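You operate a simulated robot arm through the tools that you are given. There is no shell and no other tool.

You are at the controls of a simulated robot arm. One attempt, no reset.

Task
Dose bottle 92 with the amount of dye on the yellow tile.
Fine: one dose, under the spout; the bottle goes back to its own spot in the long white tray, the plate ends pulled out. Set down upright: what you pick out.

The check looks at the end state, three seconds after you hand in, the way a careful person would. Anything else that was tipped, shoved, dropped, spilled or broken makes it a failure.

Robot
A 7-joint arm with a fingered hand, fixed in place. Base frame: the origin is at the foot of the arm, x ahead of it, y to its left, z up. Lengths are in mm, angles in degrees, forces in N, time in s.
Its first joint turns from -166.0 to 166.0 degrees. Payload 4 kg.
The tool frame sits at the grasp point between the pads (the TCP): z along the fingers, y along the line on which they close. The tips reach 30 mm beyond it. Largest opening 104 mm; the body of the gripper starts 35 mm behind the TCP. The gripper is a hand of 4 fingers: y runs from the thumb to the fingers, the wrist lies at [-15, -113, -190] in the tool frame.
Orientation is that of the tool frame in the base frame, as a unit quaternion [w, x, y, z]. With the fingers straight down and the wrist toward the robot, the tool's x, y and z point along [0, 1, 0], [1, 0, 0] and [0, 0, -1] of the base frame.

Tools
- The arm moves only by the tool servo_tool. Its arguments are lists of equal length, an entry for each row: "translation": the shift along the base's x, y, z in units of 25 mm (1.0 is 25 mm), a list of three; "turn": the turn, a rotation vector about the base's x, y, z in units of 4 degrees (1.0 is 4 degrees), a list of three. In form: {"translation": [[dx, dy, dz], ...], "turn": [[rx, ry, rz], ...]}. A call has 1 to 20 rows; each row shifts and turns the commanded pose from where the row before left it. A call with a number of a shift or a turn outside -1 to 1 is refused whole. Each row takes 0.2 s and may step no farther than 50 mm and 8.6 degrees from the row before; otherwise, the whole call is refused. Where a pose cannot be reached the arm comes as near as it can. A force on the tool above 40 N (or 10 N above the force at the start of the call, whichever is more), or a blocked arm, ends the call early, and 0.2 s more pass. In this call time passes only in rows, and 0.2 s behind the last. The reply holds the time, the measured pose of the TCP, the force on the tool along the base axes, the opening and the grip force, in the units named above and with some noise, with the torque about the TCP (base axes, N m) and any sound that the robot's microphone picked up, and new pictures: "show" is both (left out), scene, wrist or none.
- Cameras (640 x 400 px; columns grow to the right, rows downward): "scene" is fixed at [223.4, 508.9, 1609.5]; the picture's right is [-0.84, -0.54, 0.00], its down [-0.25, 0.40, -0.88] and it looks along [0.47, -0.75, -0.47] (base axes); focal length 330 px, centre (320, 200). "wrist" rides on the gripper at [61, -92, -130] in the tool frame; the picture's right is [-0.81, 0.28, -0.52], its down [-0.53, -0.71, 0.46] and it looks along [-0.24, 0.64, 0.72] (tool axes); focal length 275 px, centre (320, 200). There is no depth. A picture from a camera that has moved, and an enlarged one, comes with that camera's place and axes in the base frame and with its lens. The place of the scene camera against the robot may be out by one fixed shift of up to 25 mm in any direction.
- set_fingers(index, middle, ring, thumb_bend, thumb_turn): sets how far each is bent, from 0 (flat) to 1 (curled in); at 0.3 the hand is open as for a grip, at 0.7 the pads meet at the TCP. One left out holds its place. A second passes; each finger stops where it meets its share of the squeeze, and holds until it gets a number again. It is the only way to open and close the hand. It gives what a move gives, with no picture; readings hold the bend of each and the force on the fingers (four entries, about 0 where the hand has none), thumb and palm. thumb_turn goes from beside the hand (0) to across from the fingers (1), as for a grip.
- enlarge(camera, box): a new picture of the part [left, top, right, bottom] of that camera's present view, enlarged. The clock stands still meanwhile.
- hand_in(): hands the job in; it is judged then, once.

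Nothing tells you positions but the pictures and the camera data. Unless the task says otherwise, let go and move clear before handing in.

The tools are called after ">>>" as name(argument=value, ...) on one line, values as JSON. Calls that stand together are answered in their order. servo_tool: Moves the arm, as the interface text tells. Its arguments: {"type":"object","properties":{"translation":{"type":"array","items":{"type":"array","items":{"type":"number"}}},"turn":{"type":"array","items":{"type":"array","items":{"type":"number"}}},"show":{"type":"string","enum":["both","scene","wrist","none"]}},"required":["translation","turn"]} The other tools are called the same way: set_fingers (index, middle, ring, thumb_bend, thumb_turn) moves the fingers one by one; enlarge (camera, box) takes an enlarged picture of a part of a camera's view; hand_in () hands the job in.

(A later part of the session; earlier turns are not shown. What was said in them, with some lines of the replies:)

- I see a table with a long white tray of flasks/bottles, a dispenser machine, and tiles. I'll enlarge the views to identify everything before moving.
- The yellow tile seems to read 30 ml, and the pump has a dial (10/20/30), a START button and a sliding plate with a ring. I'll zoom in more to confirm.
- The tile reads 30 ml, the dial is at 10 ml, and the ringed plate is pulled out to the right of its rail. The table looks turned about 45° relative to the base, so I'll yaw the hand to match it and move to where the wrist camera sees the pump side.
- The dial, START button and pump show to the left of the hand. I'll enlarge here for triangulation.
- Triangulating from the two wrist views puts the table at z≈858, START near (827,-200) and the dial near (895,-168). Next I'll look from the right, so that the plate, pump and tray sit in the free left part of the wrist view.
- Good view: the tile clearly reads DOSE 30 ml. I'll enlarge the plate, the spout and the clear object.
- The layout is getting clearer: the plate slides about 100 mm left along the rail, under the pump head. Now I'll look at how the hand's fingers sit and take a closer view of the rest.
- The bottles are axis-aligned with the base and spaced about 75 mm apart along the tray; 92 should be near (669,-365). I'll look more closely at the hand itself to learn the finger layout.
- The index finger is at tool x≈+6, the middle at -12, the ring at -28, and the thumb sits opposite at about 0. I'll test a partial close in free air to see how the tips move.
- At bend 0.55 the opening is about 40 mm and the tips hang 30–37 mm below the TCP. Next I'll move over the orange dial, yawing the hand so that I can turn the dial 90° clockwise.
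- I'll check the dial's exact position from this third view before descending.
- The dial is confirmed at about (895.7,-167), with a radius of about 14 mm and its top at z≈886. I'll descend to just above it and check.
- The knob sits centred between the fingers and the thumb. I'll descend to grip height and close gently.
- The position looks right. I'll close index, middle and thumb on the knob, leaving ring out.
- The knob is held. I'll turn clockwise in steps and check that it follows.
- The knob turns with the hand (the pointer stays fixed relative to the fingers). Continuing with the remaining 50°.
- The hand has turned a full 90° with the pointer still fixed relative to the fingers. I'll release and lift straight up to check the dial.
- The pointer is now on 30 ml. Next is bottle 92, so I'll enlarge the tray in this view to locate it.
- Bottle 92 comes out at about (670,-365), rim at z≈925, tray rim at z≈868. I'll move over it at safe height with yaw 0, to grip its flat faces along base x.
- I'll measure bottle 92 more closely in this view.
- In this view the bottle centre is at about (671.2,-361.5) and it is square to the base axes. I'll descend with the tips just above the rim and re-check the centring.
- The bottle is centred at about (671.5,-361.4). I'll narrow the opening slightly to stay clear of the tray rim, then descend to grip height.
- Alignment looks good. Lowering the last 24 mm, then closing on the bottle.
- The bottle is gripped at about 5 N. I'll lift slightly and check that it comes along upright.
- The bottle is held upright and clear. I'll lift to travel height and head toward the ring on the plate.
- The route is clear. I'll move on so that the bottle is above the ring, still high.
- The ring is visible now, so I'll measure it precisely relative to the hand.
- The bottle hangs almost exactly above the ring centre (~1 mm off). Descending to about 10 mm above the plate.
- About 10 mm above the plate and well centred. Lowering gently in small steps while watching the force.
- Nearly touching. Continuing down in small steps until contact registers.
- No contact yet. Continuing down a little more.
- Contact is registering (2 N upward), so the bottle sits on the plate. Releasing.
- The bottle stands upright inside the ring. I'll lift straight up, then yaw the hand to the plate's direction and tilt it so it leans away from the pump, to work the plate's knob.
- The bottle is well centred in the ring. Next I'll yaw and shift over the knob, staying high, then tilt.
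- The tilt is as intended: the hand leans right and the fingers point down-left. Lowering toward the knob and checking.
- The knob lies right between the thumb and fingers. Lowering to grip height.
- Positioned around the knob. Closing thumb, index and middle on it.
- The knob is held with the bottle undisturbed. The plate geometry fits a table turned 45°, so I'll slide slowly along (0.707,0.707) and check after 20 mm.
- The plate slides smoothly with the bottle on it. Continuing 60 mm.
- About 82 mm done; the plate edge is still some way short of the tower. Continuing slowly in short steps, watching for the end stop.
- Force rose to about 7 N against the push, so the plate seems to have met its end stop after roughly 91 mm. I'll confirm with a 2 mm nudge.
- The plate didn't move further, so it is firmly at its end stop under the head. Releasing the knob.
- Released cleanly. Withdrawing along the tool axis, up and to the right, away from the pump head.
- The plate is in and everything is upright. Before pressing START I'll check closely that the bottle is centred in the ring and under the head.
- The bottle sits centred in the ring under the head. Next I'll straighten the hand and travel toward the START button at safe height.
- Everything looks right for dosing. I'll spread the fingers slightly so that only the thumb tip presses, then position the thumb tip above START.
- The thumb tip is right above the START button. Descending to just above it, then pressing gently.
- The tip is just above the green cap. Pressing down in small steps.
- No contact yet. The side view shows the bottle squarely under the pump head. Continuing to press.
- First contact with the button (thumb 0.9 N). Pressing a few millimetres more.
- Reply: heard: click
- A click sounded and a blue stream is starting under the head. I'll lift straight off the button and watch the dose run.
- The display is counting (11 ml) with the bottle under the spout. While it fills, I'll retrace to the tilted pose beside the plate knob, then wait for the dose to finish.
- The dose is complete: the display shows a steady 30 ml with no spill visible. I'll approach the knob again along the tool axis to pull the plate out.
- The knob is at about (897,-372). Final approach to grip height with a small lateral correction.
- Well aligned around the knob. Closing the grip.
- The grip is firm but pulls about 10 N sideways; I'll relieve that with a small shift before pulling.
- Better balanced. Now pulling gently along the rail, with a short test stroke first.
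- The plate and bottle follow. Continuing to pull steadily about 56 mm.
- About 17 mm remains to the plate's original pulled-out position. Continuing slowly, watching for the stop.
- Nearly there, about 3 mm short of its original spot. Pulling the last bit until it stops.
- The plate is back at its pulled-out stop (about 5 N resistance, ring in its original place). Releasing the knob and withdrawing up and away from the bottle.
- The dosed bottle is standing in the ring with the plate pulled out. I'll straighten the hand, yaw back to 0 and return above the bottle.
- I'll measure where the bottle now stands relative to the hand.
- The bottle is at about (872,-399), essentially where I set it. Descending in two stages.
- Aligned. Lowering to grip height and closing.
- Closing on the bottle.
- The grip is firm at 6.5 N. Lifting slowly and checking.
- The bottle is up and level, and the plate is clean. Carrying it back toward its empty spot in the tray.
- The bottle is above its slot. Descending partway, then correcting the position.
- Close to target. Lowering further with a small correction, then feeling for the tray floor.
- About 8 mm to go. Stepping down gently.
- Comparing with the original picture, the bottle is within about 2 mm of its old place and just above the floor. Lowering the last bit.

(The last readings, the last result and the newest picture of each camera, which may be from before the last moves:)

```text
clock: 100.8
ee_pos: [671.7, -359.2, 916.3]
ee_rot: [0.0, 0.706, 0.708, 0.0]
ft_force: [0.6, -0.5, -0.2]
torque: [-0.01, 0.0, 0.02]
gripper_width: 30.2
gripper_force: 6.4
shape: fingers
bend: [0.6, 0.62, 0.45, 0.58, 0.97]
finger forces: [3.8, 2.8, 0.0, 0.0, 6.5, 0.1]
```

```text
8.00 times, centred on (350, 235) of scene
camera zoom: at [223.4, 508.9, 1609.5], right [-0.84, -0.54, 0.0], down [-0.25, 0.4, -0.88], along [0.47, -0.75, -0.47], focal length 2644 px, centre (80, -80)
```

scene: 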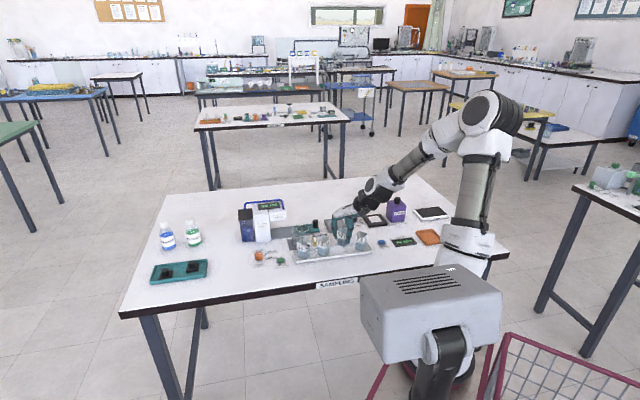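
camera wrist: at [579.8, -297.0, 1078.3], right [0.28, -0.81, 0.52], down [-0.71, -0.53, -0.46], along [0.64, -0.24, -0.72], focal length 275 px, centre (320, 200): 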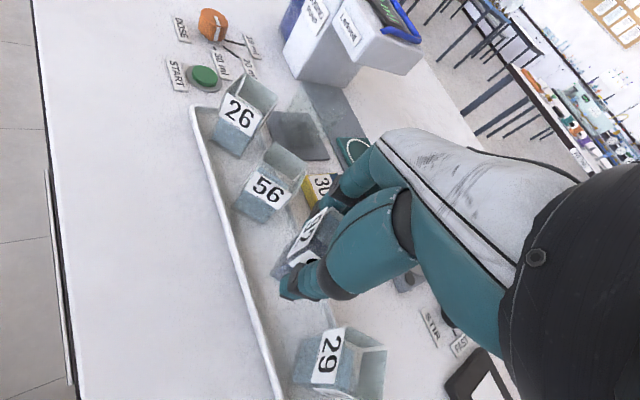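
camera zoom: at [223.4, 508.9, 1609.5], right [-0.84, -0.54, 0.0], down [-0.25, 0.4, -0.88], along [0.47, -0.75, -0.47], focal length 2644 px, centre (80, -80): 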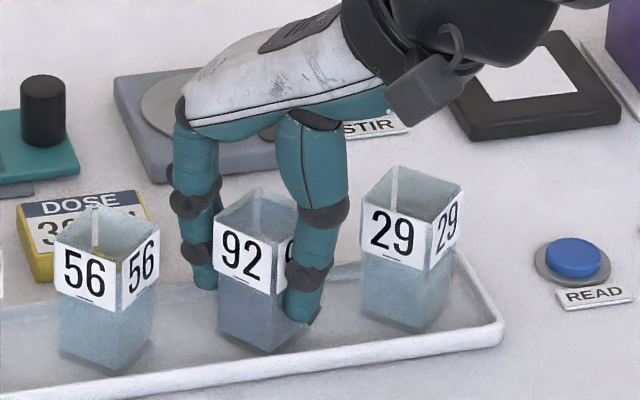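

It now overlays the original position. Small steps until contact.

>>> servo_tool(translation=[[0, 0, -0.04]], turn=[[0, 0, 0]], show="none")

>>> servo_tool(translation=[[0, 0, -0.04]], turn=[[0, 0, 0]], show="none")

>>> enlarge(camera="scene", box=[310, 210, 390, 260])

>>> enlarge(camera="wrist", box=[220, 150, 380, 310])

```text
clock: 101.2
ee_pos: [673.6, -359.9, 917.3]
ee_rot: [0.0, 0.707, 0.707, 0.0]
ft_force: [-0.7, 0.5, 5.0]
torque: [0.01, 0.04, -0.01]
gripper_width: 30.1
gripper_force: 6.8
shape: fingers
bend: [0.6, 0.62, 0.45, 0.58, 0.97]
finger forces: [3.8, 2.9, 0.1, 0.0, 7.1, 0.0]
```

```text
clock: 101.6
ee_pos: [672.5, -359.1, 915.0]
ee_rot: [0.002, 0.706, 0.708, 0.0]
ft_force: [0.8, 0.8, 10.7]
torque: [0.05, 0.0, 0.02]
gripper_width: 29.9
gripper_force: 7.5
shape: fingers
bend: [0.6, 0.62, 0.45, 0.59, 0.97]
finger forces: [4.3, 3.5, 0.0, 0.0, 7.3, 0.1]
```

```text
8.00 times, centred on (350, 235) of scene
camera zoom: at [223.4, 508.9, 1609.5], right [-0.84, -0.54, 0.0], down [-0.25, 0.4, -0.88], along [0.47, -0.75, -0.47], focal length 2644 px, centre (80, -80)
```

zoom: 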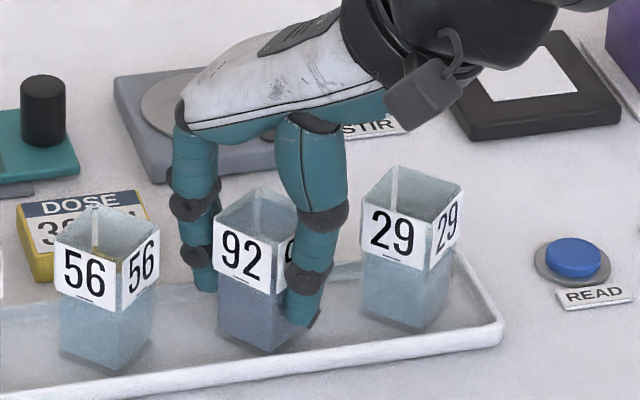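

```text
2.50 times, centred on (300, 230) of wrist
camera zoom: at [580.4, -299.2, 1045.4], right [0.28, -0.81, 0.52], down [-0.71, -0.53, -0.46], along [0.65, -0.24, -0.72], focal length 688 px, centre (370, 125)
```

zoom: 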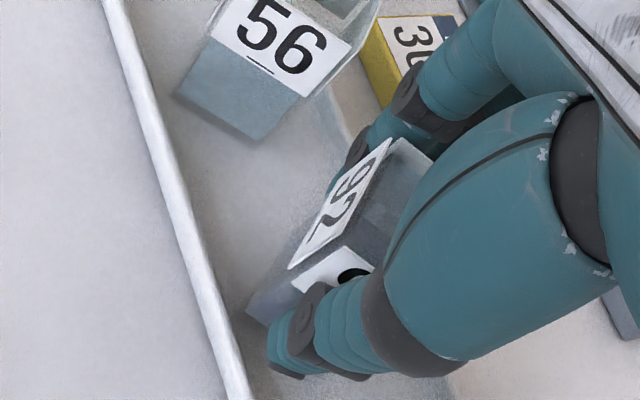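

Firm contact with the tray floor. I'll ease off slightly, then release.

>>> servo_tool(translation=[[0, 0, 0.06]], turn=[[0, 0, 0]], show="none")

>>> set_fingers(index=0.5, middle=0.5, thumb_bend=0.5)

>>> enlarge(camera="scene", box=[310, 210, 390, 260])

>>> enlarge(camera="wrist", box=[220, 150, 380, 310])

```text
clock: 102.0
ee_pos: [672.2, -359.9, 915.0]
ee_rot: [-0.001, 0.707, 0.707, 0.001]
ft_force: [0.1, 0.3, 3.2]
torque: [0.01, -0.05, -0.03]
gripper_width: 30.1
gripper_force: 7.3
shape: fingers
bend: [0.6, 0.62, 0.45, 0.59, 0.97]
finger forces: [4.4, 3.1, 0.1, 0.0, 6.8, 0.0]
```

```text
clock: 103.0
ee_pos: [673.2, -360.4, 915.8]
ee_rot: [0.0, 0.707, 0.707, 0.0]
ft_force: [-0.2, 0.4, 0.7]
torque: [0.01, 0.01, 0.02]
gripper_width: 51.8
gripper_force: 0.1
shape: fingers
bend: [0.5, 0.5, 0.45, 0.5, 0.97]
finger forces: [0.1, 0.1, 0.1, 0.0, 0.0, 0.1]
```

```text
8.00 times, centred on (350, 235) of scene
camera zoom: at [223.4, 508.9, 1609.5], right [-0.84, -0.54, 0.0], down [-0.25, 0.4, -0.88], along [0.47, -0.75, -0.47], focal length 2644 px, centre (80, -80)
```

zoom: 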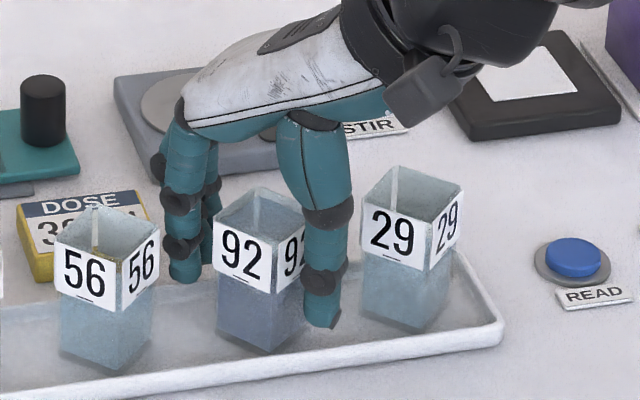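

```text
2.50 times, centred on (300, 230) of wrist
camera zoom: at [580.7, -299.5, 1046.5], right [0.28, -0.81, 0.52], down [-0.71, -0.53, -0.46], along [0.64, -0.24, -0.72], focal length 688 px, centre (370, 125)
```

zoom: 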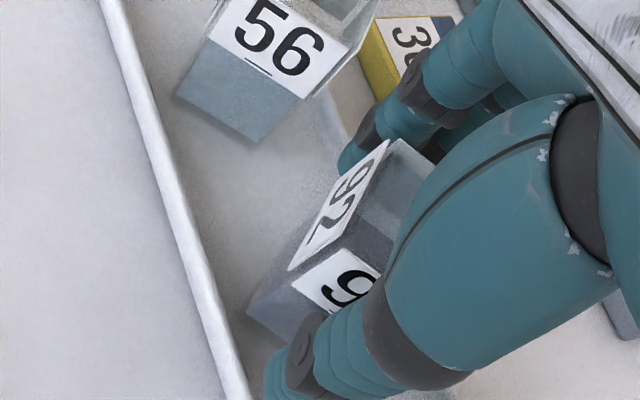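

Released and upright. Lifting straight up and away.

>>> servo_tool(translation=[[0, 0, 0.3], [0, 0, 0.6], [0, 0, 0.8], [0, 0, 0.9], [0, 0, 1.0], [0, 0, 1.0], [0, 0, 1.0]], turn=[[0, 0, 0], [0, 0, 0], [0, 0, 0], [0, 0, 0], [0, 0, 0], [0, 0, 0], [0, 0, 0]])

>>> enlarge(camera="scene", box=[290, 200, 386, 270])

>>> enlarge(camera="wrist", box=[140, 100, 340, 400])

```text
clock: 104.6
ee_pos: [673.3, -354.8, 1057.3]
ee_rot: [0.0, 0.706, 0.708, 0.0]
ft_force: [0.5, 0.6, 0.5]
torque: [0.01, 0.02, 0.0]
gripper_width: 51.7
gripper_force: 0.0
shape: fingers
bend: [0.5, 0.5, 0.45, 0.5, 0.97]
finger forces: [0.1, 0.1, 0.1, 0.1, 0.0, 0.0]
camera wrist: at [582.7, -295.9, 1187.3], right [0.28, -0.81, 0.52], down [-0.71, -0.53, -0.46], along [0.64, -0.24, -0.72], focal length 275 px, centre (320, 200)
```

scene: 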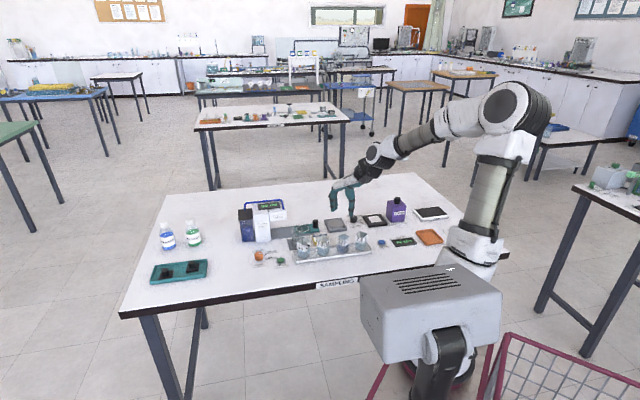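
wrist: 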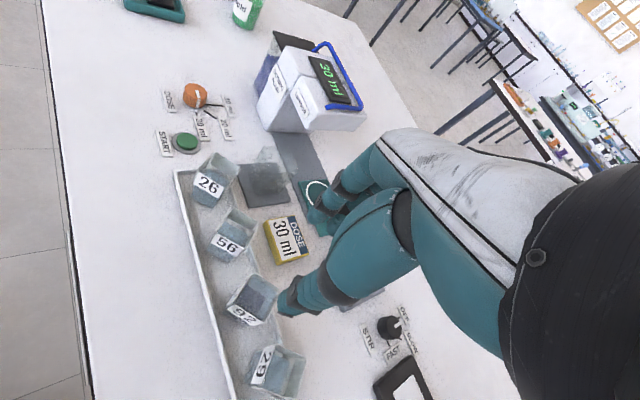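

```text
5.71 times, centred on (338, 235) of scene
camera zoom: at [223.4, 508.9, 1609.5], right [-0.84, -0.54, 0.0], down [-0.25, 0.4, -0.88], along [0.47, -0.75, -0.47], focal length 1888 px, centre (217, 0)
```

zoom: 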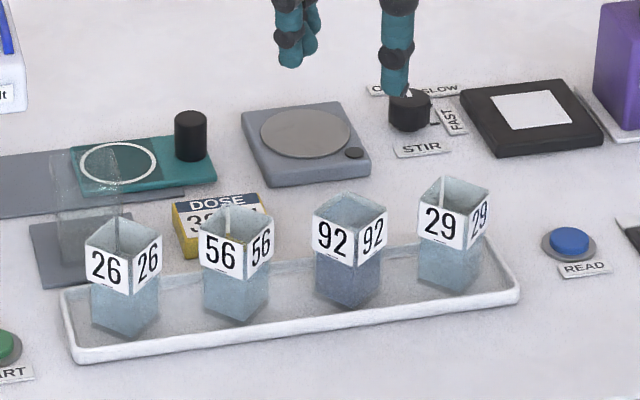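

```text
1.33 times, centred on (240, 250) of wrist
camera zoom: at [582.7, -295.9, 1187.3], right [0.28, -0.81, 0.52], down [-0.71, -0.53, -0.46], along [0.64, -0.24, -0.72], focal length 367 px, centre (427, 133)
```

zoom: 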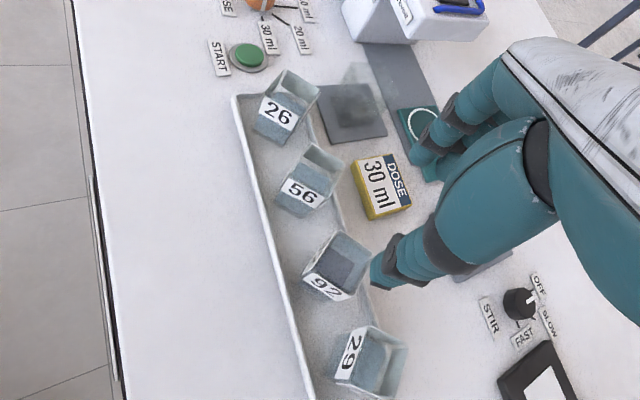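

Bottle 92 is back in its spot, now dark with dye, and its neighbours are untouched. I'll move the arm clear and do a final check of the whole table.

>>> servo_tool(translation=[[-0.3, 0.1, 0.6], [-0.5, 0.2, 0.6], [-0.6, 0.3, 0.6], [-0.6, 0.3, 0.6], [-0.6, 0.3, 0.6], [-0.6, 0.3, 0.6], [-0.6, 0.3, 0.4]], turn=[[0, 0, 0], [0, 0, 0], [0, 0, 0], [0, 0, 0], [0, 0, 0], [0, 0, 0], [0, 0, 0]])

>>> enlarge(camera="scene", box=[230, 190, 390, 290])

>>> enlarge(camera="scene", box=[340, 180, 500, 270])

>>> enlarge(camera="scene", box=[310, 220, 374, 260])

>>> enlarge(camera="scene", box=[280, 210, 344, 250])

```text
clock: 106.2
ee_pos: [577.6, -314.1, 1156.1]
ee_rot: [0.0, 0.707, 0.707, 0.0]
ft_force: [0.6, 0.4, -0.7]
torque: [-0.02, 0.04, 0.02]
gripper_width: 51.8
gripper_force: 0.0
shape: fingers
bend: [0.5, 0.5, 0.45, 0.5, 0.97]
finger forces: [0.0, 0.0, 0.1, 0.0, 0.1, 0.0]
camera wrist: at [485.8, -253.6, 1286.9], right [0.28, -0.81, 0.52], down [-0.71, -0.53, -0.45], along [0.64, -0.24, -0.72], focal length 275 px, centre (320, 200)
```

scene: 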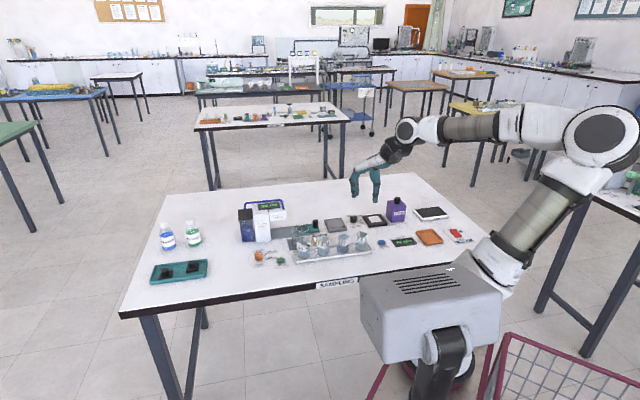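
wrist: 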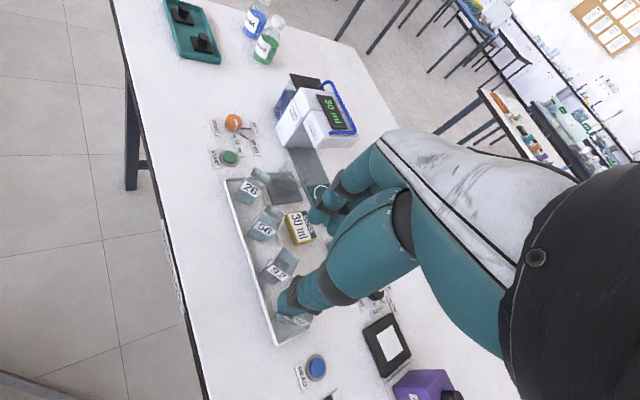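

```text
4.00 times, centred on (310, 240) of scene
camera zoom: at [223.4, 508.9, 1609.5], right [-0.84, -0.54, 0.0], down [-0.25, 0.4, -0.88], along [0.47, -0.75, -0.47], focal length 1322 px, centre (360, 40)
```

zoom: 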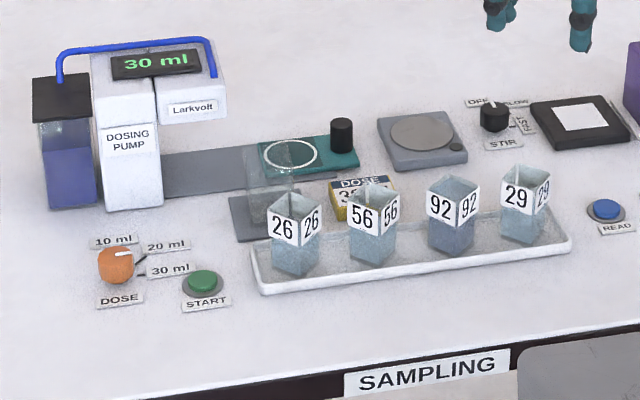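

```text
4.00 times, centred on (420, 225) of scene
camera zoom: at [223.4, 508.9, 1609.5], right [-0.84, -0.54, 0.0], down [-0.25, 0.4, -0.88], along [0.47, -0.75, -0.47], focal length 1322 px, centre (-80, 100)
```

zoom: 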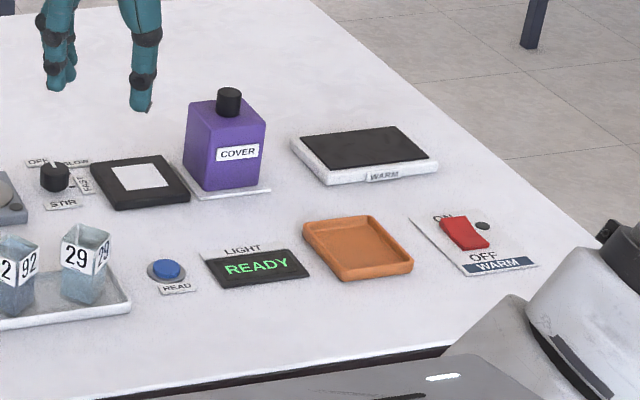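

```text
10.00 times, centred on (342, 240) of scene
camera zoom: at [223.4, 508.9, 1609.5], right [-0.84, -0.54, 0.0], down [-0.25, 0.4, -0.88], along [0.47, -0.75, -0.47], focal length 3305 px, centre (100, -200)
```

zoom: 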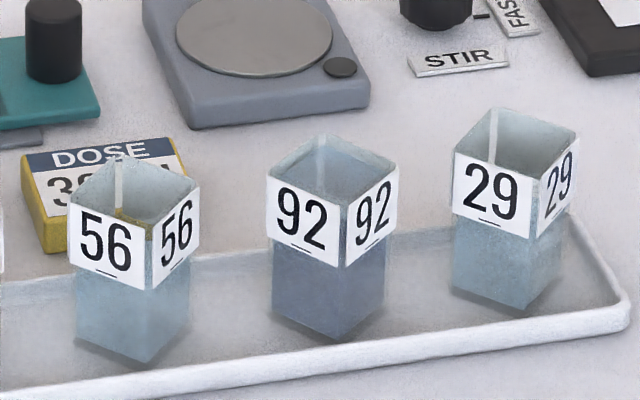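

```text
10.00 times, centred on (312, 230) of scene
camera zoom: at [223.4, 508.9, 1609.5], right [-0.84, -0.54, 0.0], down [-0.25, 0.4, -0.88], along [0.47, -0.75, -0.47], focal length 3305 px, centre (400, -100)
```

zoom: 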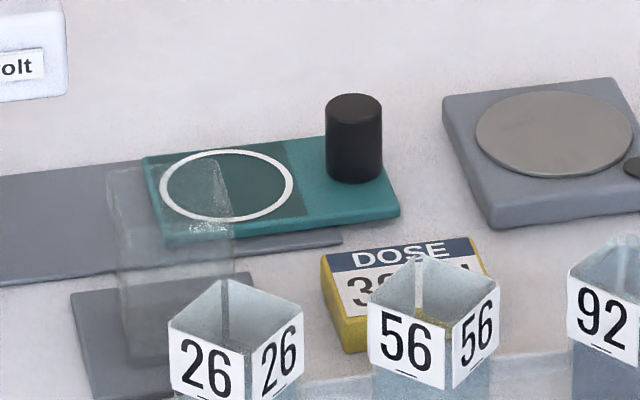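

The final check matches the start picture. The plate is fully pulled out. Bottle 92 stands upright within about 2 mm of its own spot, with the dye in it. The dial is at 30 ml, the display shows one 30 ml dose, and nothing else has moved. I'm handing in.

>>> hand_in()

```text
The job is handed in.
```

Bottle 92 has had one 30 ml dose of dye, the amount shown on the yellow tile, and the job is handed in. I don't have the check's result.

- **Dose:** I turned the dial from 10 ml to 30 ml. The bottle was under the pump head when I pressed START once. The display stopped at 30 ml and I saw no spill.
- **Bottle:** 92 is back in its own spot in the white tray, upright and within about 2 mm of where it started.
- **Plate:** It is pulled out to its stop, where it was at the start.
- **Everything else:** The final pictures show nothing else tipped or moved, and the arm is clear of the table. The dial is still set to 30 ml.
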